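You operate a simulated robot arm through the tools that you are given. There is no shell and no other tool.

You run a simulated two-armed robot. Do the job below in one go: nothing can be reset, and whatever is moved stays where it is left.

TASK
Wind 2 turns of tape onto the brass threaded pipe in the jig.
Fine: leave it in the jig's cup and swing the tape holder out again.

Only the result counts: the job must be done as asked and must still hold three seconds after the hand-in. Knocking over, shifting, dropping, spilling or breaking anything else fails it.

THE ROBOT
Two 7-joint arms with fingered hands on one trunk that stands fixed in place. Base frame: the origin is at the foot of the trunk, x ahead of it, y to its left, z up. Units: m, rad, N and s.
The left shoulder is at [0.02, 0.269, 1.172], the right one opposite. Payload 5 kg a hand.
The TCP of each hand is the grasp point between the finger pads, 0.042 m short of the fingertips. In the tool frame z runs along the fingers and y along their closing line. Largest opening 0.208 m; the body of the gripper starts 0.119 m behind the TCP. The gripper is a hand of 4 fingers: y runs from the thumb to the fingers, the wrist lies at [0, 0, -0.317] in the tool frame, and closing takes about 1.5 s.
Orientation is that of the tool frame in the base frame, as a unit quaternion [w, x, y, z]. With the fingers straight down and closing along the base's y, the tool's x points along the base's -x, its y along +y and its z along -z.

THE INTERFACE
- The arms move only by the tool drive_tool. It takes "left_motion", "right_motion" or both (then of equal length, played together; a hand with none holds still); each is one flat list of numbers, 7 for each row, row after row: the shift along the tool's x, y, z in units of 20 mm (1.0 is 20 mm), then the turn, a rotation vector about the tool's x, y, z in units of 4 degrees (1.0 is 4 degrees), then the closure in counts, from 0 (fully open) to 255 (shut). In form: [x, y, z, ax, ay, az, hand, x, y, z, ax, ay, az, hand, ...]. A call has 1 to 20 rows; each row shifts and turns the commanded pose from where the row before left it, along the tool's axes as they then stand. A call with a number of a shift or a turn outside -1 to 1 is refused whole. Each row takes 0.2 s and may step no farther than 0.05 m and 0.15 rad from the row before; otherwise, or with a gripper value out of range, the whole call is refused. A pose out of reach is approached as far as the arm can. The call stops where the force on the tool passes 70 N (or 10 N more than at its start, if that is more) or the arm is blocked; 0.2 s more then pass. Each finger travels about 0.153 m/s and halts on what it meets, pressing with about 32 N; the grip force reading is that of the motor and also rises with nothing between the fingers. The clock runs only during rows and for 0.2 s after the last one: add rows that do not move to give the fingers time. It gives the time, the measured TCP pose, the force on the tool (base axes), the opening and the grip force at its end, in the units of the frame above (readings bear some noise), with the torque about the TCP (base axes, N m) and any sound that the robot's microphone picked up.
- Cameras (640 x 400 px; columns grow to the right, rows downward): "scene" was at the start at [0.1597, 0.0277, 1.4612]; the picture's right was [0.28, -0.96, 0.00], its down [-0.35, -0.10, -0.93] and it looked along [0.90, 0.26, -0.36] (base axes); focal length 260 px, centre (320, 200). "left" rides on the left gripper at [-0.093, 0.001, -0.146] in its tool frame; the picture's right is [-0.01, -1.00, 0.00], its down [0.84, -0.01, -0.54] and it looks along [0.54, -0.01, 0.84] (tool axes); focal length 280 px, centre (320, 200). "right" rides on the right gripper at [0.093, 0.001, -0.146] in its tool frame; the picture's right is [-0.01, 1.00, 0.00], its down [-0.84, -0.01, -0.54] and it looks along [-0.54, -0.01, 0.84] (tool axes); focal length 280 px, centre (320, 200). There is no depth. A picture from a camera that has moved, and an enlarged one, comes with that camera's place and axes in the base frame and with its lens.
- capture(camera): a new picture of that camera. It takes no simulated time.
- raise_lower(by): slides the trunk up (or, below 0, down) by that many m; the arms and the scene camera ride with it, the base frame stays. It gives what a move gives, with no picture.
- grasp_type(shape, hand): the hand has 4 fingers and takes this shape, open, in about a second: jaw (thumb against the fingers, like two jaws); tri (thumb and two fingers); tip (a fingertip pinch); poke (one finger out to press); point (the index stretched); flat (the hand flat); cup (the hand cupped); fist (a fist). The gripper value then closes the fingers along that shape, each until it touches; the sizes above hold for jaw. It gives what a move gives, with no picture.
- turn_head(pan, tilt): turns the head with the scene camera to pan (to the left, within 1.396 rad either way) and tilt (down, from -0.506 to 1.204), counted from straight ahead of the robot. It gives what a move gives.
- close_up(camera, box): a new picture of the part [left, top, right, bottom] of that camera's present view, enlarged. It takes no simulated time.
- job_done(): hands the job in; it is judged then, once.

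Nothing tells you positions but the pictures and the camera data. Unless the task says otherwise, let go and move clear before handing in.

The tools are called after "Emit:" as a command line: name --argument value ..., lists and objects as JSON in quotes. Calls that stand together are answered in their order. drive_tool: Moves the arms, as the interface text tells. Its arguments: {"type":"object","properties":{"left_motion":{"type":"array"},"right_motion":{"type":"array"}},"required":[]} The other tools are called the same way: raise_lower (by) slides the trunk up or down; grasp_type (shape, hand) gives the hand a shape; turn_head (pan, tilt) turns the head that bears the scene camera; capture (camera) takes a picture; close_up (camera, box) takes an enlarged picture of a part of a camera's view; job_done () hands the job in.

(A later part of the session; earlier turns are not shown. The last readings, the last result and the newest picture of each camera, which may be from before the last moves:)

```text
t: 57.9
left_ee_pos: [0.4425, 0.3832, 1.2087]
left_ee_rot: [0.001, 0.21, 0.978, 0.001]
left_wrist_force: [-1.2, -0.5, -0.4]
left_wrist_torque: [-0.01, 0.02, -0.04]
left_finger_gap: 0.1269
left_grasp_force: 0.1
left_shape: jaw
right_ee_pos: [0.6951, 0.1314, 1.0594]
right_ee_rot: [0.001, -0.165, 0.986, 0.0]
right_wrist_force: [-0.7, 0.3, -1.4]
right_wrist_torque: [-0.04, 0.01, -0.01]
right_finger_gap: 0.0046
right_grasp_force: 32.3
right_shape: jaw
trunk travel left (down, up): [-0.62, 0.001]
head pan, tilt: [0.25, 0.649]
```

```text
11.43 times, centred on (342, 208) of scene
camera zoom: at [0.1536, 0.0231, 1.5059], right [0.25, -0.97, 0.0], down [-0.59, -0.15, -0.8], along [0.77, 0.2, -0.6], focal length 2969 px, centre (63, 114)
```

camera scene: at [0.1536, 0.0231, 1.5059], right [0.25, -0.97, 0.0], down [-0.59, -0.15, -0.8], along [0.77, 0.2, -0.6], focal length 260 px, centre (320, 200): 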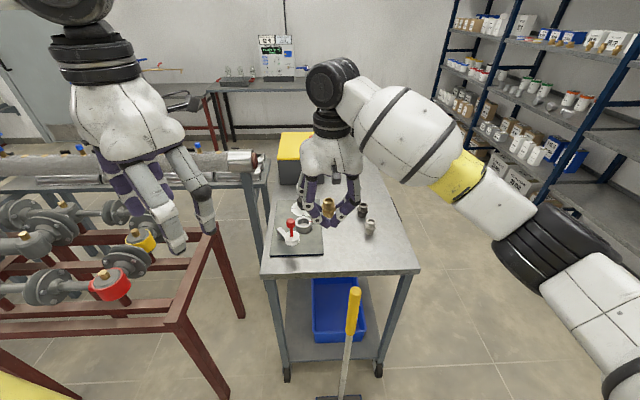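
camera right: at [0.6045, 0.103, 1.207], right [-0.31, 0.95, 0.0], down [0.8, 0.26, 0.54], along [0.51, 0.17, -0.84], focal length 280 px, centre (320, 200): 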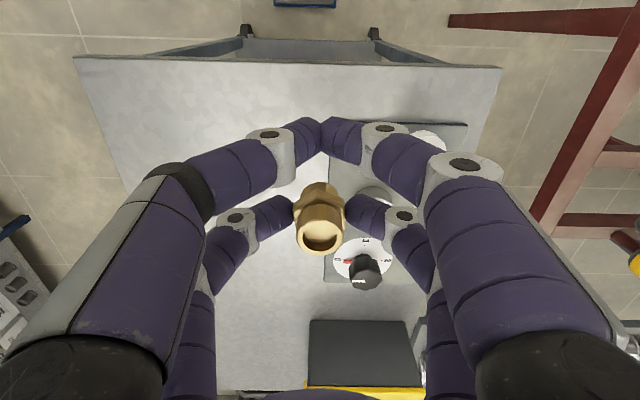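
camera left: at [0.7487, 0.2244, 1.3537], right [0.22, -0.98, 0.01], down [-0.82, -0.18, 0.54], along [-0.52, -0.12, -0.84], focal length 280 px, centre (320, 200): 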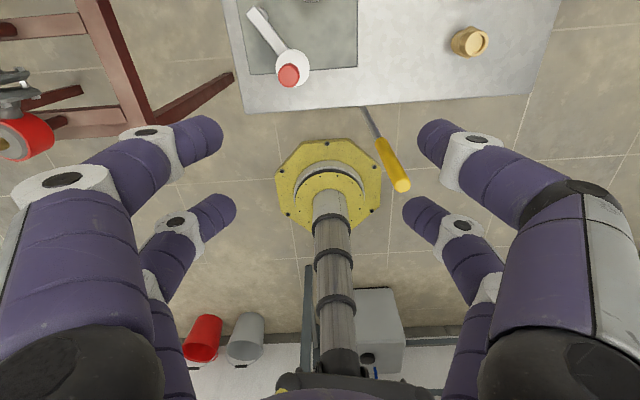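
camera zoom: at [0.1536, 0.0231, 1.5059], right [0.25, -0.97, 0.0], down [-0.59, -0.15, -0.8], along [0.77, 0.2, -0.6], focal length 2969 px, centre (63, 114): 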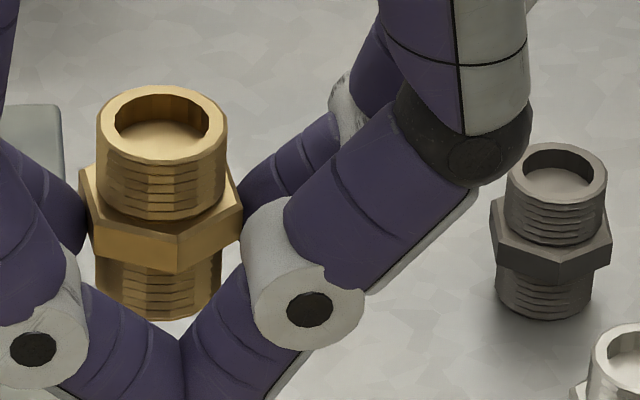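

The cup's hole is about 40 mm wide and 22 mm deep, so the lower thread (31 mm) drops in and the hex (≈38–43 mm) rests on the rim. My fingers on the hex would hit the rim first, so I'll set the fitting down on clear table and regrip it on the upper thread.

Emit:
drive_tool --right_motion '[0.126, -0.614, 0.93, 0, 0, 0, 255, 0.126, -0.614, 0.93, 0, 0, 0, 255, 0.126, -0.614, 0.93, 0, 0, 0, 255, 0.126, -0.614, 0.93, 0, 0, 0, 255, 0.126, -0.614, 0.93, 0, 0, 0, 255, 0.126, -0.614, 0.93, 0, 0, 0, 255, 0.126, -0.614, 0.93, 0, 0, 0, 255, 0, 0, 0, 0, 0, 0, 255]'

Emit:
turn_head --pan 0.05 --tilt 0.7

Emit:
capture --camera "scene"

Emit:
close_up --camera "scene" --box '[270, 170, 360, 260]'

```text
t: 59.6
left_ee_pos: [0.4418, 0.3848, 1.2079]
left_ee_rot: [0.0, 0.209, 0.978, -0.001]
left_wrist_force: [-1.0, 0.2, 0.4]
left_wrist_torque: [-0.05, -0.04, 0.02]
left_finger_gap: 0.127
left_grasp_force: 0.1
left_shape: jaw
right_ee_pos: [0.7056, 0.0462, 0.9309]
right_ee_rot: [0.001, -0.165, 0.986, 0.0]
right_wrist_force: [0.3, 0.3, -0.6]
right_wrist_torque: [-0.04, 0.0, -0.04]
right_finger_gap: 0.0045
right_grasp_force: 32.5
right_shape: jaw
trunk travel left (down, up): [-0.62, 0.001]
head pan, tilt: [0.25, 0.649]
```

```text
t: 60.4
left_ee_pos: [0.4422, 0.3829, 1.2093]
left_ee_rot: [0.001, 0.209, 0.978, 0.0]
left_wrist_force: [0.0, 0.7, -0.2]
left_wrist_torque: [-0.04, 0.0, -0.02]
left_finger_gap: 0.1267
left_grasp_force: 0.1
left_shape: jaw
right_ee_pos: [0.7049, 0.0457, 0.9305]
right_ee_rot: [0.0, -0.165, 0.986, 0.0]
right_wrist_force: [-0.8, -0.2, -1.1]
right_wrist_torque: [-0.02, 0.0, -0.01]
right_finger_gap: 0.0046
right_grasp_force: 31.9
right_shape: jaw
trunk travel left (down, up): [-0.62, 0.001]
head pan, tilt: [0.051, 0.7]
```

```text
taken
camera scene: at [0.1542, 0.0061, 1.5016], right [0.05, -1.0, 0.0], down [-0.64, -0.03, -0.77], along [0.76, 0.04, -0.64], focal length 260 px, centre (320, 200)
```

scene: 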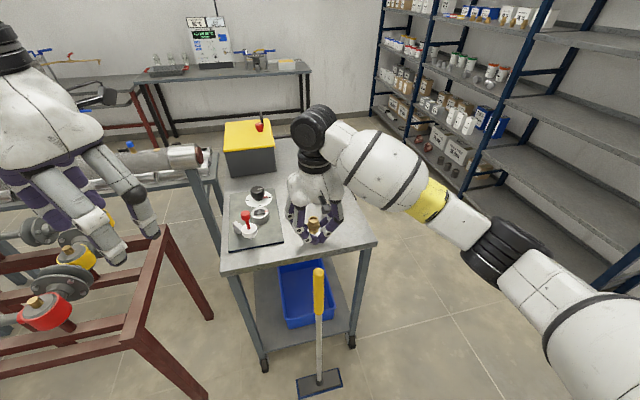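

```text
4.44 times, centred on (315, 215) of scene
camera zoom: at [0.1542, 0.0061, 1.5016], right [0.05, -1.0, 0.0], down [-0.64, -0.03, -0.77], along [0.76, 0.04, -0.64], focal length 1154 px, centre (342, 133)
```

zoom: 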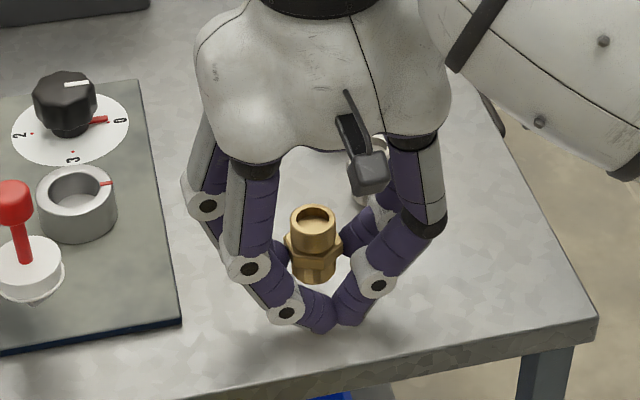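

The spot below is clear. I'll lower gently to just above the table and check the force.

Emit:
drive_tool --right_motion '[0, 0, 0.5, 0, 0, 0, 255, 0, 0, 0.4, 0, 0, 0, 255, 0, 0, 0.2, 0, 0, 0, 255, 0, 0, 0.1, 0, 0, 0, 255, 0, 0, 0.05, 0, 0, 0, 255, 0, 0, 0.05, 0, 0, 0, 255, 0, 0, 0, 0, 0, 0, 255]'

Emit:
drive_tool --right_motion '[0, 0, 0.05, 0, 0, 0, 255, 0, 0, 0, 0, 0, 0, 255]'

Emit:
close_up --camera "scene" --box '[280, 200, 350, 260]'

```text
t: 62.0
left_ee_pos: [0.4422, 0.3822, 1.2086]
left_ee_rot: [0.001, 0.21, 0.978, 0.0]
left_wrist_force: [-0.2, 1.2, 0.1]
left_wrist_torque: [0.02, 0.01, 0.01]
left_finger_gap: 0.1268
left_grasp_force: 0.1
left_shape: jaw
right_ee_pos: [0.7055, 0.0457, 0.9033]
right_ee_rot: [0.002, -0.165, 0.986, 0.0]
right_wrist_force: [-0.2, 0.0, -1.1]
right_wrist_torque: [-0.02, 0.04, -0.03]
right_finger_gap: 0.0046
right_grasp_force: 31.7
right_shape: jaw
trunk travel left (down, up): [-0.62, 0.001]
head pan, tilt: [0.051, 0.7]
```

```text
t: 62.6
left_ee_pos: [0.4437, 0.3823, 1.2075]
left_ee_rot: [0.001, 0.211, 0.978, 0.0]
left_wrist_force: [0.0, 0.5, -1.1]
left_wrist_torque: [-0.03, 0.02, 0.0]
left_finger_gap: 0.1266
left_grasp_force: 0.0
left_shape: jaw
right_ee_pos: [0.7054, 0.0464, 0.9042]
right_ee_rot: [0.002, -0.165, 0.986, 0.0]
right_wrist_force: [0.0, -0.4, -0.5]
right_wrist_torque: [0.0, 0.03, -0.02]
right_finger_gap: 0.0045
right_grasp_force: 32.2
right_shape: jaw
trunk travel left (down, up): [-0.62, 0.001]
head pan, tilt: [0.051, 0.7]
```

```text
6.67 times, centred on (315, 230) of scene
camera zoom: at [0.1543, 0.0059, 1.5015], right [0.05, -1.0, 0.0], down [-0.64, -0.03, -0.76], along [0.76, 0.04, -0.64], focal length 1732 px, centre (353, 0)
```

zoom: 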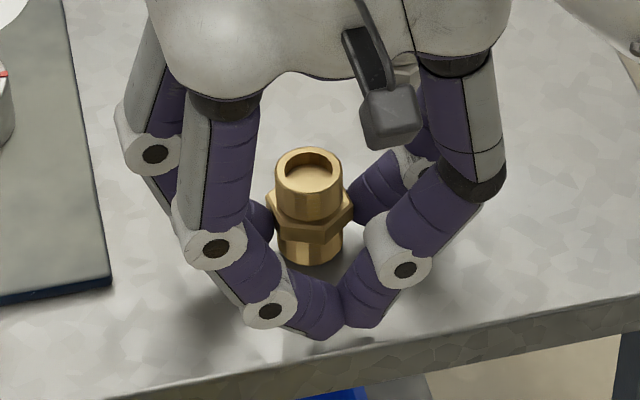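

There's no clear contact force yet; I'll creep down another millimetre or two.

Emit:
drive_tool --right_motion '[0, 0, 0.06, 0, 0, 0, 255, 0, 0, 0, 0, 0, 0, 255]'

Emit:
drive_tool --right_motion '[0, 0, 0.06, 0, 0, 0, 255, 0, 0, 0, 0, 0, 0, 255]'

```text
t: 63.2
left_ee_pos: [0.4427, 0.3837, 1.2076]
left_ee_rot: [0.001, 0.21, 0.978, 0.0]
left_wrist_force: [-0.7, -0.1, -0.1]
left_wrist_torque: [0.01, -0.02, 0.04]
left_finger_gap: 0.1265
left_grasp_force: 0.0
left_shape: jaw
right_ee_pos: [0.7059, 0.0452, 0.9029]
right_ee_rot: [0.0, -0.165, 0.986, 0.0]
right_wrist_force: [-0.1, 0.2, -0.7]
right_wrist_torque: [0.02, 0.02, 0.01]
right_finger_gap: 0.0045
right_grasp_force: 31.8
right_shape: jaw
trunk travel left (down, up): [-0.62, 0.001]
head pan, tilt: [0.051, 0.7]
```

```text
t: 63.8
left_ee_pos: [0.4425, 0.3821, 1.2083]
left_ee_rot: [0.001, 0.21, 0.978, 0.0]
left_wrist_force: [-0.1, 0.6, 0.3]
left_wrist_torque: [0.03, -0.01, -0.05]
left_finger_gap: 0.1268
left_grasp_force: 0.1
left_shape: jaw
right_ee_pos: [0.704, 0.0456, 0.9004]
right_ee_rot: [0.0, -0.165, 0.986, 0.001]
right_wrist_force: [-0.8, -0.4, 3.0]
right_wrist_torque: [0.05, -0.06, 0.02]
right_finger_gap: 0.0047
right_grasp_force: 32.2
right_shape: jaw
trunk travel left (down, up): [-0.62, 0.001]
head pan, tilt: [0.051, 0.7]
```

It's on the table now (3 N of contact). I'll release slowly, rise about 18 mm to the upper thread, and look.

Emit:
drive_tool --right_motion '[0, 0, 0, 0, 0, 0, 225, 0, 0, 0, 0, 0, 0, 212, 0, 0, 0, 0, 0, 0, 206, 0, 0, 0, 0, 0, 0, 200, 0, 0, 0, 0, 0, 0, 190, 0, 0, 0, 0, 0, 0, 175, 0, 0, 0, 0, 0, 0, 175, 0, 0, -0.3, 0, 0, 0, 175, 0, 0, -0.6, 0, 0, 0, 175, 0, 0, 0, 0, 0, 0, 175]'

Emit:
capture --camera "right"

Emit:
close_up --camera "scene" --box '[280, 200, 350, 260]'

```text
t: 66.0
left_ee_pos: [0.4425, 0.383, 1.2085]
left_ee_rot: [0.001, 0.21, 0.978, 0.0]
left_wrist_force: [0.6, 0.1, 0.2]
left_wrist_torque: [-0.01, 0.0, 0.01]
left_finger_gap: 0.1267
left_grasp_force: 0.0
left_shape: jaw
right_ee_pos: [0.7048, 0.044, 0.9189]
right_ee_rot: [0.001, -0.165, 0.986, 0.001]
right_wrist_force: [1.0, -0.5, -0.6]
right_wrist_torque: [-0.01, 0.01, 0.0]
right_finger_gap: 0.0648
right_grasp_force: 0.0
right_shape: jaw
trunk travel left (down, up): [-0.62, 0.001]
head pan, tilt: [0.051, 0.7]
```

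```text
taken
camera right: at [0.6153, 0.0167, 1.0656], right [-0.31, 0.95, 0.0], down [0.8, 0.26, 0.54], along [0.51, 0.17, -0.84], focal length 280 px, centre (320, 200)
```

right: 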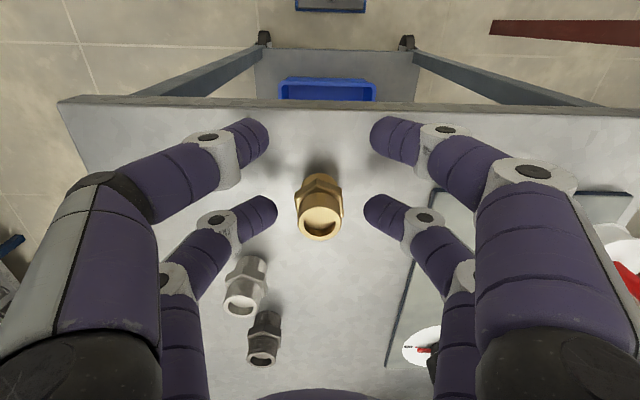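

```text
6.67 times, centred on (315, 230) of scene
camera zoom: at [0.1544, 0.0059, 1.5015], right [0.05, -1.0, 0.0], down [-0.64, -0.03, -0.76], along [0.76, 0.04, -0.64], focal length 1732 px, centre (353, 0)
```

zoom: 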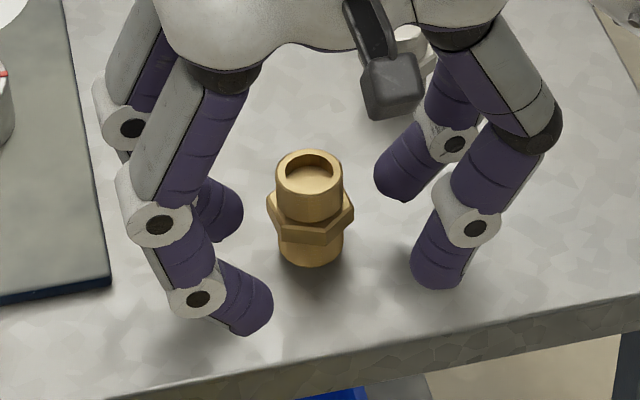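

The fitting is standing upright. Before gripping its round thread I want the far finger pair exactly centred on it, so I'll zoom in.

Emit:
close_up --camera "right" --box '[240, 160, 400, 260]'

Emit:
close_up --camera "scene" --box '[290, 205, 350, 255]'

```text
4.00 times, centred on (320, 210) of right
camera zoom: at [0.6153, 0.0167, 1.0656], right [-0.31, 0.95, 0.0], down [0.8, 0.26, 0.54], along [0.51, 0.17, -0.84], focal length 1122 px, centre (320, 160)
```

zoom: 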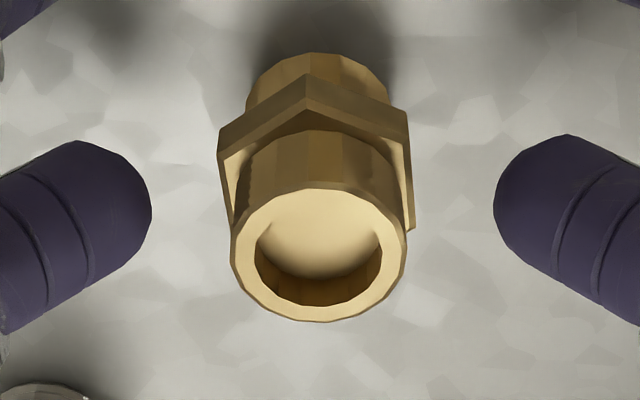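

```text
8.00 times, centred on (320, 230) of scene
camera zoom: at [0.1544, 0.0059, 1.5015], right [0.05, -1.0, 0.0], down [-0.64, -0.03, -0.76], along [0.76, 0.04, -0.64], focal length 2078 px, centre (320, -40)
```

zoom: 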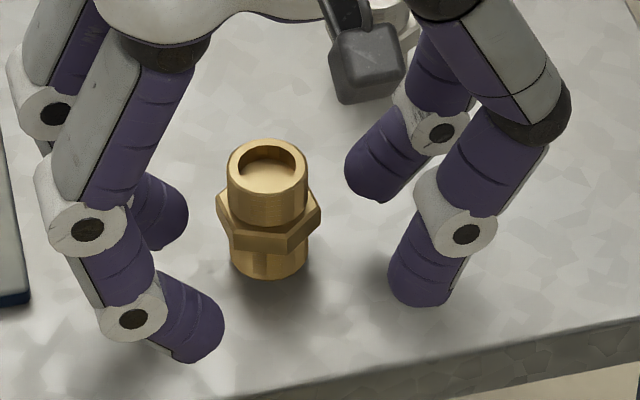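

The far fingertips sit about 6 mm short of the fitting's axis. I'll shift 6 mm forward, drop 1.5 mm, and close gently on the upper thread.

Emit:
drive_tool --right_motion '[-0.3, 0, 0.075, 0, 0, 0, 175, 0, 0, 0, 0, 0, 0, 190, 0, 0, 0, 0, 0, 0, 200, 0, 0, 0, 0, 0, 0, 206, 0, 0, 0, 0, 0, 0, 211, 0, 0, 0, 0, 0, 0, 215, 0, 0, 0, 0, 0, 0, 219, 0, 0, 0, 0, 0, 0, 223, 0, 0, 0, 0, 0, 0, 228, 0, 0, 0, 0, 0, 0, 228]'

Emit:
close_up --camera "right" --box '[240, 160, 400, 260]'

Emit:
close_up --camera "scene" --box '[290, 205, 350, 255]'

```text
t: 68.2
left_ee_pos: [0.4421, 0.3839, 1.2085]
left_ee_rot: [0.001, 0.21, 0.978, 0.0]
left_wrist_force: [0.2, 0.4, 0.1]
left_wrist_torque: [0.02, 0.01, 0.05]
left_finger_gap: 0.1269
left_grasp_force: 0.2
left_shape: jaw
right_ee_pos: [0.71, 0.0478, 0.918]
right_ee_rot: [0.001, -0.166, 0.986, 0.0]
right_wrist_force: [0.3, -0.8, 6.6]
right_wrist_torque: [0.03, -0.16, -0.02]
right_finger_gap: 0.0243
right_grasp_force: 0.0
right_shape: jaw
trunk travel left (down, up): [-0.62, 0.001]
head pan, tilt: [0.051, 0.7]
```

```text
4.00 times, centred on (320, 210) of right
camera zoom: at [0.6207, 0.0189, 1.0648], right [-0.31, 0.95, 0.0], down [0.8, 0.26, 0.54], along [0.51, 0.17, -0.84], focal length 1122 px, centre (320, 160)
```

zoom: 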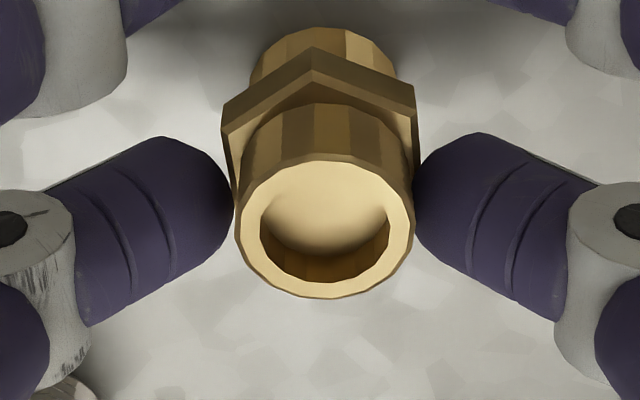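

```text
8.00 times, centred on (320, 230) of scene
camera zoom: at [0.154, 0.0059, 1.5016], right [0.05, -1.0, 0.0], down [-0.64, -0.03, -0.77], along [0.76, 0.04, -0.64], focal length 2078 px, centre (320, -40)
```

zoom: 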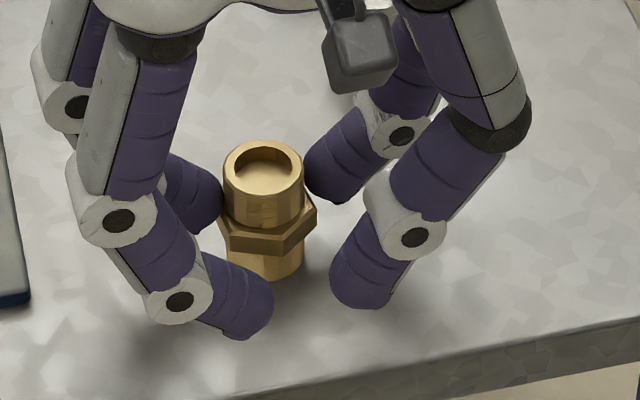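

The fingers are pressing partly on the hex's top edge (6.6 N upward). I'll reopen slightly, rise 3 mm, and close again.

Emit:
drive_tool --right_motion '[0, 0, 0, 0, 0, 0, 210, 0, 0, 0, 0, 0, 0, 200, 0, 0, 0, 0, 0, 0, 195, 0, 0, -0.15, 0, 0, 0, 195, 0, 0, 0, 0, 0, 0, 203, 0, 0, 0, 0, 0, 0, 209, 0, 0, 0, 0, 0, 0, 214, 0, 0, 0, 0, 0, 0, 219, 0, 0, 0, 0, 0, 0, 224, 0, 0, 0, 0, 0, 0, 230, 0, 0, 0, 0, 0, 0, 230]'

Emit:
close_up --camera "right" --box '[240, 160, 400, 260]'

Emit:
close_up --camera "scene" --box '[290, 205, 350, 255]'

```text
t: 70.6
left_ee_pos: [0.4419, 0.3841, 1.2087]
left_ee_rot: [0.0, 0.21, 0.978, 0.0]
left_wrist_force: [0.0, 0.7, 0.7]
left_wrist_torque: [-0.01, -0.04, 0.01]
left_finger_gap: 0.1267
left_grasp_force: 0.1
left_shape: jaw
right_ee_pos: [0.7094, 0.0475, 0.9208]
right_ee_rot: [0.001, -0.166, 0.986, 0.0]
right_wrist_force: [0.8, -0.5, 3.5]
right_wrist_torque: [0.0, -0.13, -0.01]
right_finger_gap: 0.0218
right_grasp_force: 0.1
right_shape: jaw
trunk travel left (down, up): [-0.62, 0.001]
head pan, tilt: [0.051, 0.7]
```

```text
4.00 times, centred on (320, 210) of right
camera zoom: at [0.6205, 0.019, 1.0679], right [-0.31, 0.95, 0.0], down [0.8, 0.26, 0.54], along [0.51, 0.17, -0.84], focal length 1122 px, centre (320, 160)
```

zoom: 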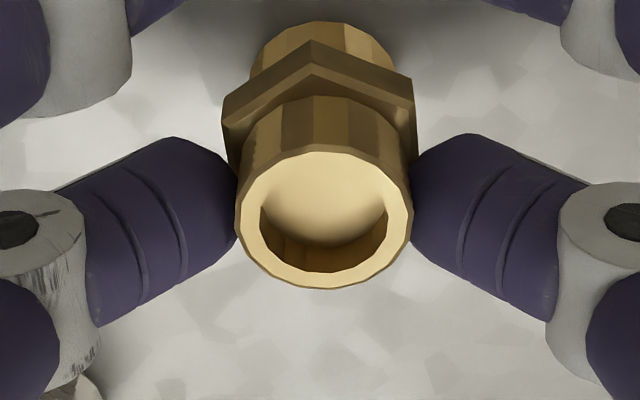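

```text
8.00 times, centred on (320, 230) of scene
camera zoom: at [0.1541, 0.0059, 1.5016], right [0.05, -1.0, 0.0], down [-0.64, -0.03, -0.77], along [0.76, 0.04, -0.64], focal length 2078 px, centre (320, -40)
```

zoom: 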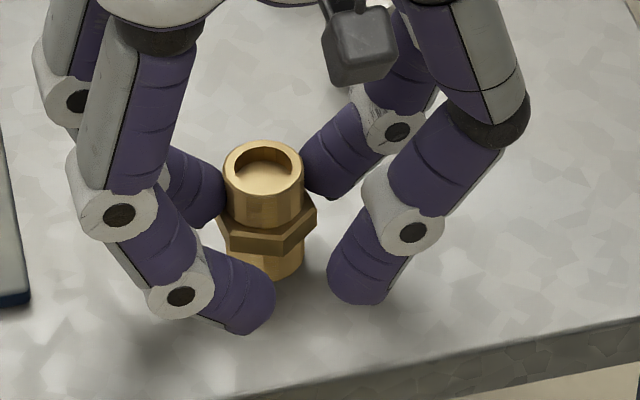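

The fingertips are now on the upper thread just above the hex. I'll close firmly and lift a little to test.

Emit:
drive_tool --right_motion '[0, 0, 0, 0, 0, 0, 236, 0, 0, 0, 0, 0, 0, 242, 0, 0, 0, 0, 0, 0, 248, 0, 0, 0, 0, 0, 0, 255, 0, 0, 0, 0, 0, 0, 255, 0, 0, 0, 0, 0, 0, 255, 0, 0, 0, 0, 0, 0, 255]'

Emit:
close_up --camera "right" --box '[240, 160, 400, 260]'

Emit:
close_up --camera "scene" --box '[290, 205, 350, 255]'

```text
t: 72.2
left_ee_pos: [0.4421, 0.3847, 1.2082]
left_ee_rot: [0.0, 0.21, 0.978, 0.0]
left_wrist_force: [0.5, -0.1, 0.7]
left_wrist_torque: [0.0, 0.04, -0.01]
left_finger_gap: 0.1267
left_grasp_force: 0.1
left_shape: jaw
right_ee_pos: [0.7094, 0.0475, 0.9208]
right_ee_rot: [0.001, -0.165, 0.986, 0.0]
right_wrist_force: [2.0, 0.2, 7.1]
right_wrist_torque: [-0.1, -0.25, 0.01]
right_finger_gap: 0.0008
right_grasp_force: 31.9
right_shape: jaw
trunk travel left (down, up): [-0.62, 0.001]
head pan, tilt: [0.051, 0.7]
```

```text
4.00 times, centred on (320, 210) of right
camera zoom: at [0.6204, 0.019, 1.0677], right [-0.31, 0.95, 0.0], down [0.8, 0.26, 0.54], along [0.51, 0.17, -0.84], focal length 1122 px, centre (320, 160)
```

zoom: 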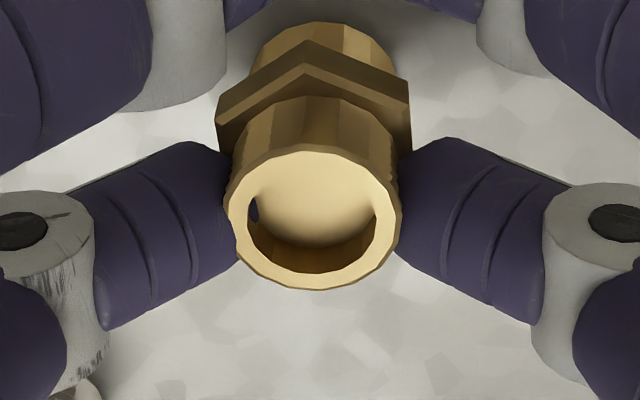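

```text
8.00 times, centred on (320, 230) of scene
camera zoom: at [0.1539, 0.0059, 1.5016], right [0.05, -1.0, 0.0], down [-0.64, -0.03, -0.77], along [0.76, 0.04, -0.64], focal length 2078 px, centre (320, -40)
```

zoom: 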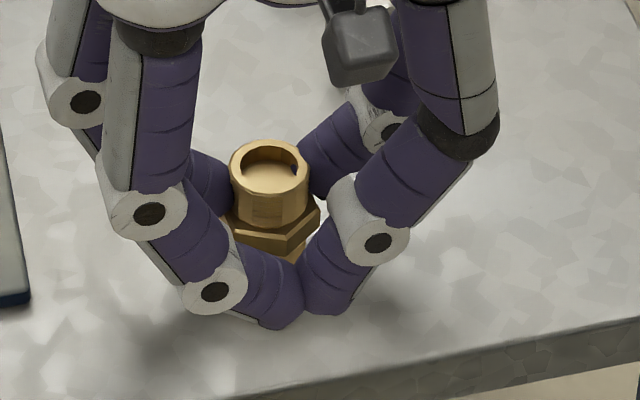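

The grip is closed on the thread. I'll lift a centimetre and check that it hangs straight.

Emit:
drive_tool --right_motion '[0, 0, -0.15, 0, 0, 0, 255, 0, 0, -0.25, 0, 0, 0, 255, 0, 0, -0.5, 0, 0, 0, 255, 0, 0, -0.75, 0, 0, 0, 255, 0, 0, 0, 0, 0, 0, 255]'

Emit:
close_up --camera "right" --box '[240, 160, 400, 260]'

Emit:
close_up --camera "scene" --box '[290, 195, 350, 245]'

```text
t: 73.4
left_ee_pos: [0.4433, 0.3839, 1.209]
left_ee_rot: [0.001, 0.211, 0.978, -0.001]
left_wrist_force: [0.4, -0.1, -0.4]
left_wrist_torque: [0.03, 0.0, -0.03]
left_finger_gap: 0.1267
left_grasp_force: 0.0
left_shape: jaw
right_ee_pos: [0.7098, 0.0476, 0.952]
right_ee_rot: [0.001, -0.166, 0.986, 0.0]
right_wrist_force: [1.4, 0.6, -1.6]
right_wrist_torque: [0.02, 0.04, -0.01]
right_finger_gap: 0.0005
right_grasp_force: 32.2
right_shape: jaw
trunk travel left (down, up): [-0.62, 0.001]
head pan, tilt: [0.051, 0.7]
```

```text
4.00 times, centred on (320, 210) of right
camera zoom: at [0.6208, 0.0194, 1.1003], right [-0.31, 0.95, 0.0], down [0.8, 0.26, 0.54], along [0.51, 0.17, -0.84], focal length 1122 px, centre (320, 160)
```

zoom: 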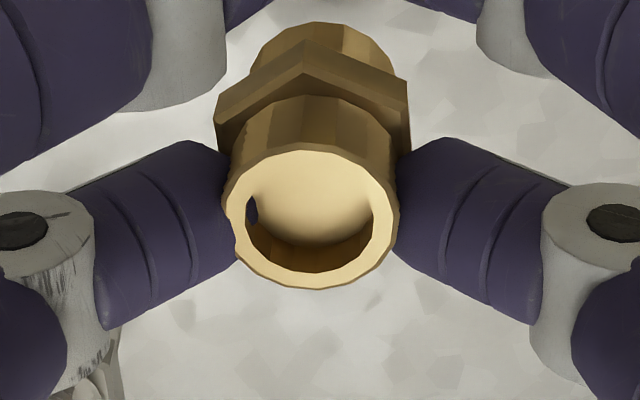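

```text
8.00 times, centred on (320, 220) of scene
camera zoom: at [0.1546, 0.0059, 1.5015], right [0.05, -1.0, 0.0], down [-0.64, -0.03, -0.76], along [0.76, 0.04, -0.64], focal length 2078 px, centre (320, 40)
```

zoom: 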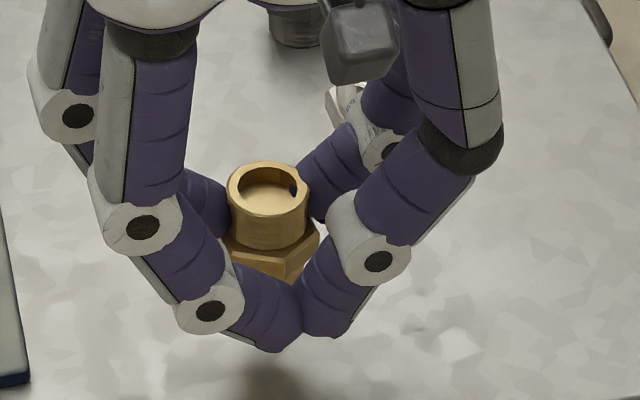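

It lifted cleanly with only about 3° of lean. The cup's centre is at about (0.797, 0.245) with its rim at z≈0.89. I'll carry the fitting there at a safe height and then compare the two in the picture.

Emit:
drive_tool --right_motion '[0, 0, -0.85, 0, 0, 0, 255, 0, 0, -0.85, 0, 0, 0, 255, 0, 0, -0.85, 0, 0, 0, 255, 0, 0, -0.85, 0, 0, 0, 255, -0.656, 0.885, 0, 0, 0, 0, 255, -0.656, 0.885, 0, 0, 0, 0, 255, -0.656, 0.885, 0, 0, 0, 0, 255, -0.656, 0.885, 0, 0, 0, 0, 255, -0.656, 0.885, 0, 0, 0, 0, 255, -0.656, 0.885, 0, 0, 0, 0, 255, -0.656, 0.885, 0, 0, 0, 0, 255, -0.656, 0.885, 0, 0, 0, 0, 255, -0.656, 0.885, 0, 0, 0, 0, 255, 0, 0, 0, 0, 0, 0, 255]'

Emit:
turn_head --pan 0.3 --tilt 0.7

Emit:
capture --camera "scene"

Emit:
capture --camera "right"

```text
t: 76.6
left_ee_pos: [0.4427, 0.3828, 1.2092]
left_ee_rot: [0.001, 0.209, 0.978, 0.001]
left_wrist_force: [-0.6, 0.4, 0.6]
left_wrist_torque: [0.02, -0.15, -0.02]
left_finger_gap: 0.127
left_grasp_force: 0.0
left_shape: jaw
right_ee_pos: [0.8281, 0.1524, 1.0209]
right_ee_rot: [0.002, -0.111, 0.994, 0.001]
right_wrist_force: [-1.8, 0.7, -0.8]
right_wrist_torque: [-0.07, -0.06, -0.01]
right_finger_gap: 0.0002
right_grasp_force: 31.8
right_shape: jaw
trunk travel left (down, up): [-0.62, 0.001]
head pan, tilt: [0.051, 0.7]
stopped in row 14 (right hand): the arm was blocked; the commanded pose is now the measured one
```

```text
t: 77.3
left_ee_pos: [0.4423, 0.383, 1.2087]
left_ee_rot: [0.001, 0.21, 0.978, -0.001]
left_wrist_force: [-0.2, 0.3, -0.5]
left_wrist_torque: [0.01, -0.05, 0.01]
left_finger_gap: 0.1266
left_grasp_force: 0.1
left_shape: jaw
right_ee_pos: [0.8292, 0.153, 1.0216]
right_ee_rot: [0.001, -0.111, 0.994, 0.001]
right_wrist_force: [-0.2, -0.1, -1.6]
right_wrist_torque: [0.03, 0.0, 0.0]
right_finger_gap: 0.0
right_grasp_force: 32.1
right_shape: jaw
trunk travel left (down, up): [-0.62, 0.001]
head pan, tilt: [0.3, 0.7]
```

```text
taken
camera scene: at [0.1504, 0.0265, 1.5016], right [0.3, -0.96, 0.0], down [-0.62, -0.19, -0.77], along [0.73, 0.23, -0.64], focal length 260 px, centre (320, 200)
```

scene: 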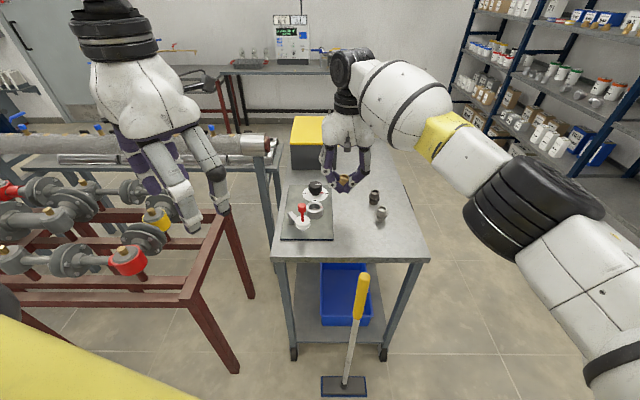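

```text
taken
camera right: at [0.7379, 0.1338, 1.1685], right [-0.21, 0.98, 0.0], down [0.82, 0.17, 0.54], along [0.53, 0.11, -0.84], focal length 280 px, centre (320, 200)
```

right: 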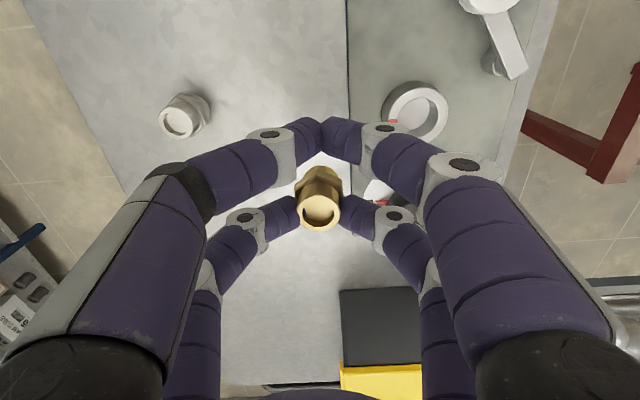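

The right arm got stuck partway (blocked) and slid to (0.829, 0.153). The fitting still appears held. I'll check the grip and the arm posture before continuing.

Emit:
close_up --camera "right" --box '[240, 150, 400, 250]'

Emit:
turn_head --pan -0.75 --tilt 0.3

Emit:
capture --camera "scene"

```text
4.00 times, centred on (320, 200) of right
camera zoom: at [0.7379, 0.1338, 1.1685], right [-0.21, 0.98, 0.0], down [0.82, 0.17, 0.54], along [0.53, 0.11, -0.84], focal length 1122 px, centre (320, 200)
```

zoom: 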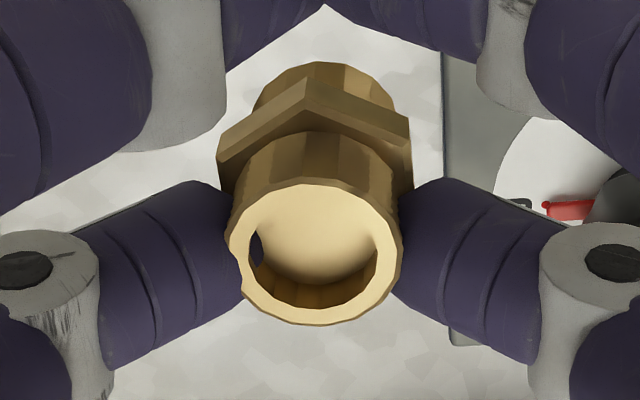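

```text
t: 78.7
left_ee_pos: [0.4435, 0.3828, 1.2088]
left_ee_rot: [0.001, 0.21, 0.978, 0.0]
left_wrist_force: [0.3, -0.6, -0.4]
left_wrist_torque: [0.03, -0.02, 0.02]
left_finger_gap: 0.1266
left_grasp_force: 0.0
left_shape: jaw
right_ee_pos: [0.8305, 0.1535, 1.0219]
right_ee_rot: [0.001, -0.111, 0.994, 0.001]
right_wrist_force: [0.4, -0.1, -1.2]
right_wrist_torque: [0.0, 0.04, 0.0]
right_finger_gap: 0.0
right_grasp_force: 31.9
right_shape: jaw
trunk travel left (down, up): [-0.62, 0.001]
head pan, tilt: [-0.75, 0.3]
```

```text
taken
camera scene: at [0.1378, -0.062, 1.5376], right [-0.68, -0.73, 0.0], down [-0.22, 0.2, -0.96], along [0.7, -0.65, -0.3], focal length 260 px, centre (320, 200)
```

scene: 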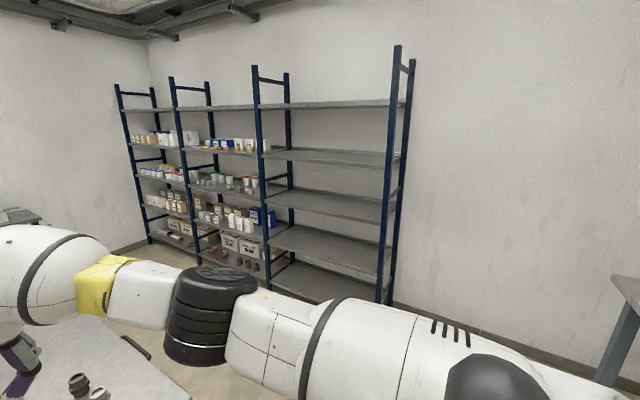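

The right arm was almost straight there, so it was at the end of its extension. The fitting is still firmly held. I'll pull back toward the robot, rise a little, then try approaching the cup with a bent elbow.

Emit:
drive_tool --right_motion '[0.3, 0, -0.6, 0, 0, 0, 255, 0.5, 0.1, -0.8, 0, 0, 0, 255, 0.7, 0.15, -0.8, 0, 0, 0, 255, 0.9, 0.2, -0.7, 0, 0, 0, 255, 0.9, 0.2, 0, 0, 0, 0, 255, 0.9, 0.2, 0, 0, 0, 0, 255, 0.9, 0.2, 0, 0, 0, 0, 255, 0.9, 0.2, 0, 0, 0, 0, 255, 0, 0, 0, 0, 0, 0, 255]'

Emit:
turn_head --pan 0.2 --tilt 0.65

Emit:
capture --camera "scene"

```text
t: 80.7
left_ee_pos: [0.4429, 0.3835, 1.2084]
left_ee_rot: [0.001, 0.21, 0.978, -0.002]
left_wrist_force: [1.0, -0.1, 0.0]
left_wrist_torque: [-0.04, 0.03, -0.03]
left_finger_gap: 0.1265
left_grasp_force: 0.1
left_shape: jaw
right_ee_pos: [0.7045, 0.1548, 1.0777]
right_ee_rot: [0.001, -0.114, 0.993, 0.001]
right_wrist_force: [-0.8, 0.3, -2.0]
right_wrist_torque: [-0.02, 0.07, 0.01]
right_finger_gap: 0.0003
right_grasp_force: 31.9
right_shape: jaw
trunk travel left (down, up): [-0.62, 0.001]
head pan, tilt: [-0.75, 0.3]
```

```text
t: 81.9
left_ee_pos: [0.4432, 0.3842, 1.208]
left_ee_rot: [0.0, 0.209, 0.978, 0.0]
left_wrist_force: [1.0, -1.3, -0.3]
left_wrist_torque: [0.0, 0.0, 0.03]
left_finger_gap: 0.1266
left_grasp_force: 0.0
left_shape: jaw
right_ee_pos: [0.7042, 0.1549, 1.0796]
right_ee_rot: [0.0, -0.113, 0.994, 0.001]
right_wrist_force: [-0.5, -0.3, -1.3]
right_wrist_torque: [0.02, 0.03, 0.01]
right_finger_gap: 0.0002
right_grasp_force: 31.8
right_shape: jaw
trunk travel left (down, up): [-0.62, 0.001]
head pan, tilt: [0.201, 0.649]
```

```text
taken
camera scene: at [0.1546, 0.0189, 1.5059], right [0.2, -0.98, 0.0], down [-0.59, -0.12, -0.8], along [0.78, 0.16, -0.6], focal length 260 px, centre (320, 200)
```

scene: 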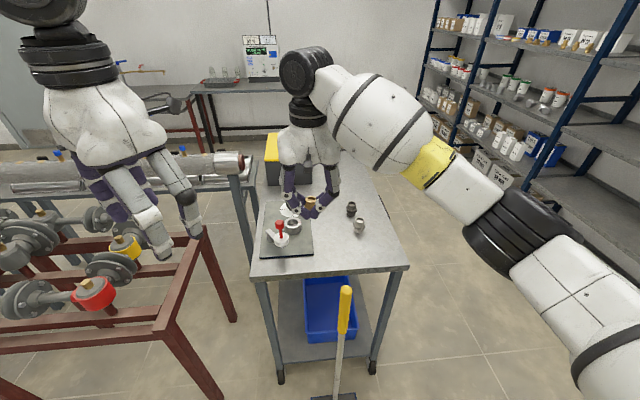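

The arm came back smoothly. Now I'll try moving left from this bent posture.

Emit:
drive_tool --right_motion '[-0.225, 0.975, 0, 0, 0, 0, 255, -0.225, 0.975, 0, 0, 0, 0, 255, -0.225, 0.975, 0, 0, 0, 0, 255, -0.225, 0.975, 0, 0, 0, 0, 255, 0, 0, 0, 0, 0, 0, 255]'

Emit:
drive_tool --right_motion '[-0.9, 0, 0, 0, 0, 0, 255, -0.9, 0, 0, 0, 0, 0, 255, 0, 0, 0, 0, 0, 0, 255]'

```text
t: 83.3
left_ee_pos: [0.4436, 0.3831, 1.2085]
left_ee_rot: [0.0, 0.209, 0.978, 0.001]
left_wrist_force: [0.4, 0.4, 0.5]
left_wrist_torque: [0.1, 0.11, 0.0]
left_finger_gap: 0.1268
left_grasp_force: 0.0
left_shape: jaw
right_ee_pos: [0.7379, 0.189, 1.0669]
right_ee_rot: [-0.005, -0.084, 0.996, -0.005]
right_wrist_force: [1.1, -0.4, -2.4]
right_wrist_torque: [0.09, 0.12, 0.02]
right_finger_gap: 0.0
right_grasp_force: 32.1
right_shape: jaw
trunk travel left (down, up): [-0.62, 0.001]
head pan, tilt: [0.201, 0.649]
stopped in row 5 (right hand): the arm was blocked; the commanded pose is now the measured one
```

```text
t: 84.3
left_ee_pos: [0.4437, 0.383, 1.2097]
left_ee_rot: [0.0, 0.21, 0.978, 0.0]
left_wrist_force: [0.0, -0.5, -0.8]
left_wrist_torque: [0.09, 0.0, 0.0]
left_finger_gap: 0.1266
left_grasp_force: 0.1
left_shape: jaw
right_ee_pos: [0.8059, 0.1414, 1.0536]
right_ee_rot: [-0.008, -0.049, 0.999, -0.01]
right_wrist_force: [0.9, -0.5, -1.5]
right_wrist_torque: [0.1, 0.05, 0.01]
right_finger_gap: 0.0
right_grasp_force: 31.9
right_shape: jaw
trunk travel left (down, up): [-0.62, 0.001]
head pan, tilt: [0.201, 0.649]
stopped in row 3 (right hand): the arm was blocked; the commanded pose is now the measured one
```

The right arm is blocked once the wrist swings about 31° inward from its shoulder. I'll retreat, then turn the hand about 80° so the gripping pair points toward +y, away from the shoulder, which lets a slight lean of the hand cover the rest.

Emit:
drive_tool --right_motion '[0.853, -0.167, -0.167, 0, 0, 0, 255, 0.853, -0.167, -0.167, 0, 0, 0, 255, 0.853, -0.167, -0.167, 0, 0, 0, 255, 0.853, -0.167, -0.167, 0, 0, 0, 255, 0.853, -0.167, -0.167, 0, 0, 0, 255, 0.853, -0.167, -0.167, 0, 0, 0, 255, 0, 0, 0, 0, 0, 0, 255]'

Emit:
drive_tool --right_motion '[0, 0, 0, 0, 0, -1, 255, 0, 0, 0, 0, 0, -1, 255, 0, 0, 0, 0, 0, -1, 255, 0, 0, 0, 0, 0, -1, 255, 0, 0, 0, 0, 0, -1, 255, 0, 0, 0, 0, 0, -1, 255, 0, 0, 0, 0, 0, -1, 255, 0, 0, 0, 0, 0, -1, 255, 0, 0, 0, 0, 0, -1, 255, 0, 0, 0, 0, 0, -1, 255, 0, 0, 0, 0, 0, -1, 255, 0, 0, 0, 0, 0, -1, 255, 0, 0, 0, 0, 0, -1, 255, 0, 0, 0, 0, 0, -1, 255, 0, 0, 0, 0, 0, -1, 255, 0, 0, 0, 0, 0, -1, 255, 0, 0, 0, 0, 0, -1, 255, 0, 0, 0, 0, 0, -1, 255, 0, 0, 0, 0, 0, 0, 255]'

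Emit:
capture --camera "right"

Emit:
capture --camera "scene"

```text
t: 85.9
left_ee_pos: [0.4434, 0.3831, 1.208]
left_ee_rot: [0.001, 0.211, 0.978, -0.001]
left_wrist_force: [0.6, 0.2, -0.1]
left_wrist_torque: [-0.05, -0.01, -0.02]
left_finger_gap: 0.1264
left_grasp_force: 0.1
left_shape: jaw
right_ee_pos: [0.7028, 0.1163, 1.0763]
right_ee_rot: [-0.008, -0.053, 0.998, -0.01]
right_wrist_force: [-0.2, 0.6, -0.5]
right_wrist_torque: [-0.03, 0.02, 0.0]
right_finger_gap: 0.0
right_grasp_force: 31.6
right_shape: jaw
trunk travel left (down, up): [-0.62, 0.001]
head pan, tilt: [0.201, 0.649]
```

```text
t: 89.9
left_ee_pos: [0.4413, 0.3826, 1.2081]
left_ee_rot: [0.001, 0.21, 0.978, 0.0]
left_wrist_force: [0.4, 0.3, 1.1]
left_wrist_torque: [0.03, 0.0, 0.0]
left_finger_gap: 0.1269
left_grasp_force: 0.0
left_shape: jaw
right_ee_pos: [0.7028, 0.1161, 1.0769]
right_ee_rot: [-0.013, -0.631, 0.776, -0.004]
right_wrist_force: [0.8, 0.6, -0.4]
right_wrist_torque: [-0.03, -0.02, -0.01]
right_finger_gap: 0.0
right_grasp_force: 31.8
right_shape: jaw
trunk travel left (down, up): [-0.62, 0.001]
head pan, tilt: [0.201, 0.649]
```

```text
taken
camera right: at [0.6846, 0.0292, 1.2259], right [-0.98, 0.22, 0.01], down [0.19, 0.83, 0.52], along [0.11, 0.51, -0.86], focal length 280 px, centre (320, 200)
```

right: 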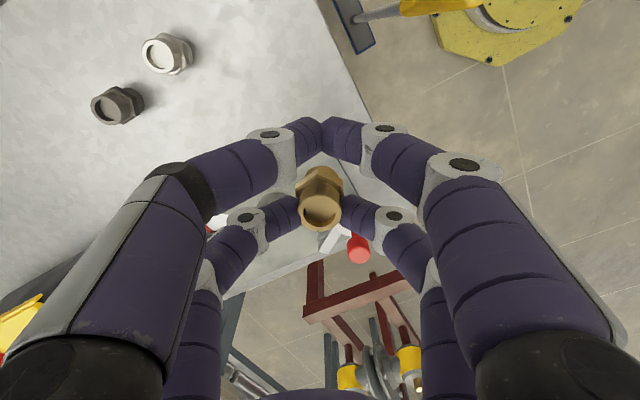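

```text
taken
camera scene: at [0.1546, 0.0189, 1.5059], right [0.2, -0.98, 0.0], down [-0.59, -0.12, -0.8], along [0.78, 0.16, -0.6], focal length 260 px, centre (320, 200)
```

scene: 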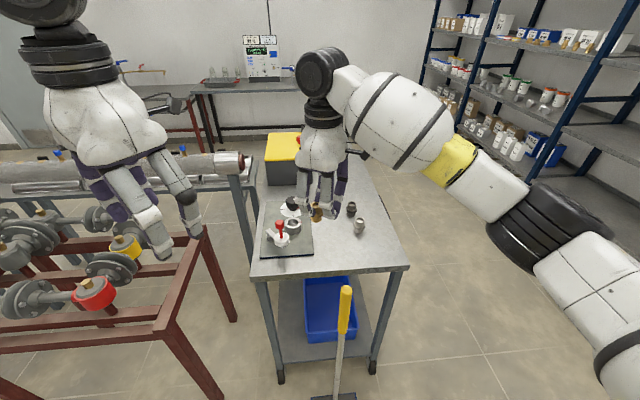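

The turn worked. Now I'll lean the hand about 10° so the fingertips point slightly toward +y, still in the safe spot.

Emit:
drive_tool --right_motion '[0, 0, 0, 0, -0.86, 0, 255, 0, 0, 0, 0, -0.86, 0, 255, 0, 0, 0, 0, -0.86, 0, 255, 0, 0, 0, 0, 0, 0, 255]'

Emit:
capture --camera "right"

Emit:
close_up --camera "scene" --box '[255, 150, 375, 260]'

```text
t: 90.9
left_ee_pos: [0.4418, 0.3849, 1.2082]
left_ee_rot: [0.001, 0.21, 0.978, -0.001]
left_wrist_force: [-0.1, 0.8, -1.4]
left_wrist_torque: [-0.03, -0.02, 0.02]
left_finger_gap: 0.1268
left_grasp_force: 0.1
left_shape: jaw
right_ee_pos: [0.7034, 0.1177, 1.0768]
right_ee_rot: [0.057, -0.628, 0.774, 0.053]
right_wrist_force: [-0.3, 0.2, -1.7]
right_wrist_torque: [-0.11, 0.02, 0.03]
right_finger_gap: 0.0
right_grasp_force: 31.8
right_shape: jaw
trunk travel left (down, up): [-0.62, 0.001]
head pan, tilt: [0.201, 0.649]
```

```text
taken
camera right: at [0.6791, 0.0061, 1.2072], right [-0.98, 0.22, 0.01], down [0.17, 0.73, 0.66], along [0.14, 0.65, -0.75], focal length 280 px, centre (320, 200)
```

right: 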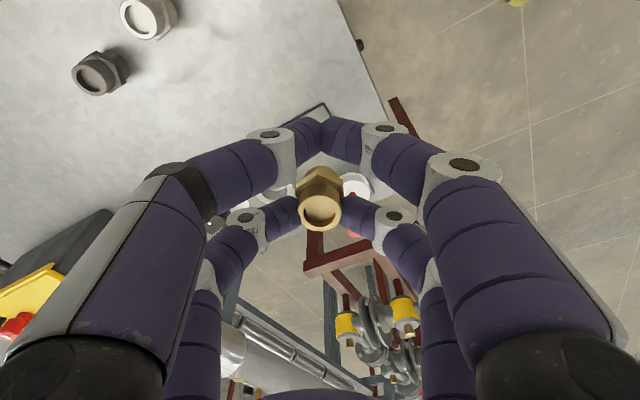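

```text
3.64 times, centred on (315, 205) of scene
camera zoom: at [0.1544, 0.0195, 1.5059], right [0.2, -0.98, 0.0], down [-0.59, -0.12, -0.8], along [0.78, 0.16, -0.6], focal length 945 px, centre (338, 182)
```

zoom: 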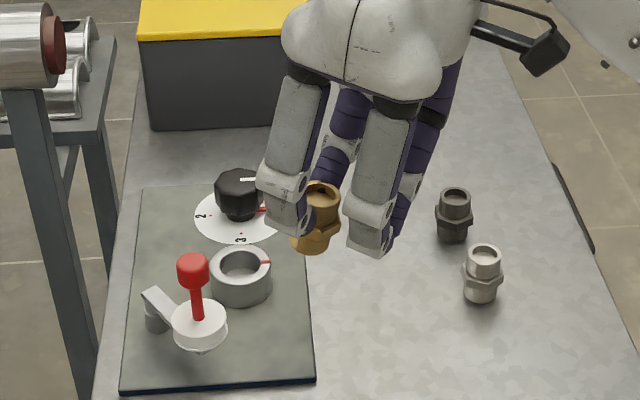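

The lean is about 9° toward +y, and the fitting follows. To keep the fingers clear of the red handle I'll turn the hand 22° back, then approach the cup at a height above the handle, in steps.

Emit:
drive_tool --right_motion '[0, 0, 0, 0, 0, 0.917, 255, 0, 0, 0, 0, 0, 0.917, 255, 0, 0, 0, 0, 0, 0.917, 255, 0, 0, 0, 0, 0, 0.917, 255, 0, 0, 0, 0, 0, 0.917, 255, 0, 0, 0, 0, 0, 0.917, 255, -0.865, -0.076, 0.117, 0, 0, 0, 255, -0.865, -0.076, 0.117, 0, 0, 0, 255, -0.865, -0.076, 0.117, 0, 0, 0, 255, -0.865, -0.076, 0.117, 0, 0, 0, 255, 0, 0, 0, 0, 0, 0, 255]'

```text
t: 93.3
left_ee_pos: [0.4432, 0.3825, 1.2079]
left_ee_rot: [0.0, 0.209, 0.978, -0.001]
left_wrist_force: [0.0, 0.0, -0.5]
left_wrist_torque: [0.03, -0.01, 0.0]
left_finger_gap: 0.1267
left_grasp_force: 0.0
left_shape: jaw
right_ee_pos: [0.7473, 0.1715, 1.0767]
right_ee_rot: [0.047, -0.469, 0.88, 0.062]
right_wrist_force: [-0.6, -0.3, -0.7]
right_wrist_torque: [0.0, 0.04, -0.04]
right_finger_gap: 0.0
right_grasp_force: 32.5
right_shape: jaw
trunk travel left (down, up): [-0.62, 0.001]
head pan, tilt: [0.201, 0.649]
```

Good progress with no block. I'll continue to above the cup.

Emit:
drive_tool --right_motion '[-0.865, -0.076, 0.117, 0, 0, 0, 255, -0.865, -0.076, 0.117, 0, 0, 0, 255, -0.865, -0.076, 0.117, 0, 0, 0, 255, 0, 0, 0, 0, 0, 0, 255]'

Emit:
capture --camera "right"

Emit:
close_up --camera "scene" --box '[250, 140, 370, 260]'

```text
t: 94.3
left_ee_pos: [0.4422, 0.3836, 1.2082]
left_ee_rot: [0.001, 0.209, 0.978, -0.001]
left_wrist_force: [0.2, -0.7, 0.4]
left_wrist_torque: [0.05, 0.04, 0.0]
left_finger_gap: 0.1266
left_grasp_force: 0.0
left_shape: jaw
right_ee_pos: [0.7796, 0.2108, 1.0757]
right_ee_rot: [0.046, -0.468, 0.88, 0.064]
right_wrist_force: [-0.1, -0.7, -0.6]
right_wrist_torque: [0.07, 0.02, 0.02]
right_finger_gap: 0.0
right_grasp_force: 31.7
right_shape: jaw
trunk travel left (down, up): [-0.62, 0.001]
head pan, tilt: [0.201, 0.649]
```

```text
taken
camera right: at [0.7229, 0.1131, 1.2082], right [-0.82, 0.57, 0.07], down [0.47, 0.6, 0.65], along [0.33, 0.57, -0.76], focal length 280 px, centre (320, 200)
```

right: 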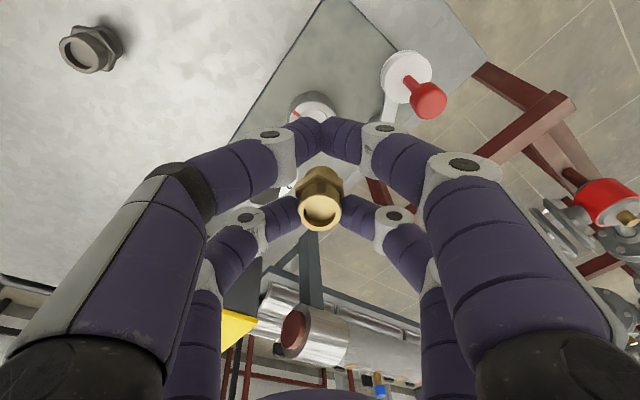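

```text
3.33 times, centred on (310, 200) of scene
camera zoom: at [0.1546, 0.0184, 1.5059], right [0.2, -0.98, 0.0], down [-0.59, -0.12, -0.8], along [0.78, 0.16, -0.6], focal length 866 px, centre (353, 200)
```

zoom: 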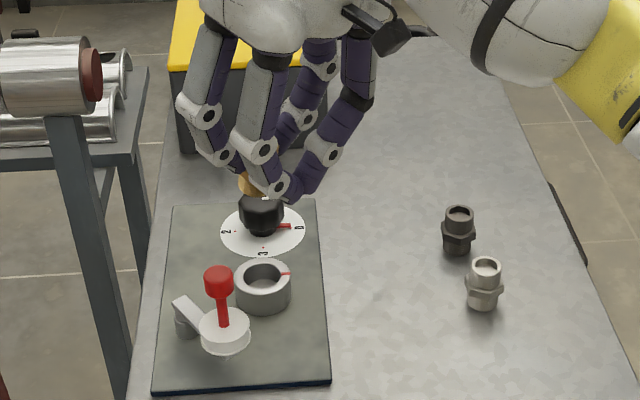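

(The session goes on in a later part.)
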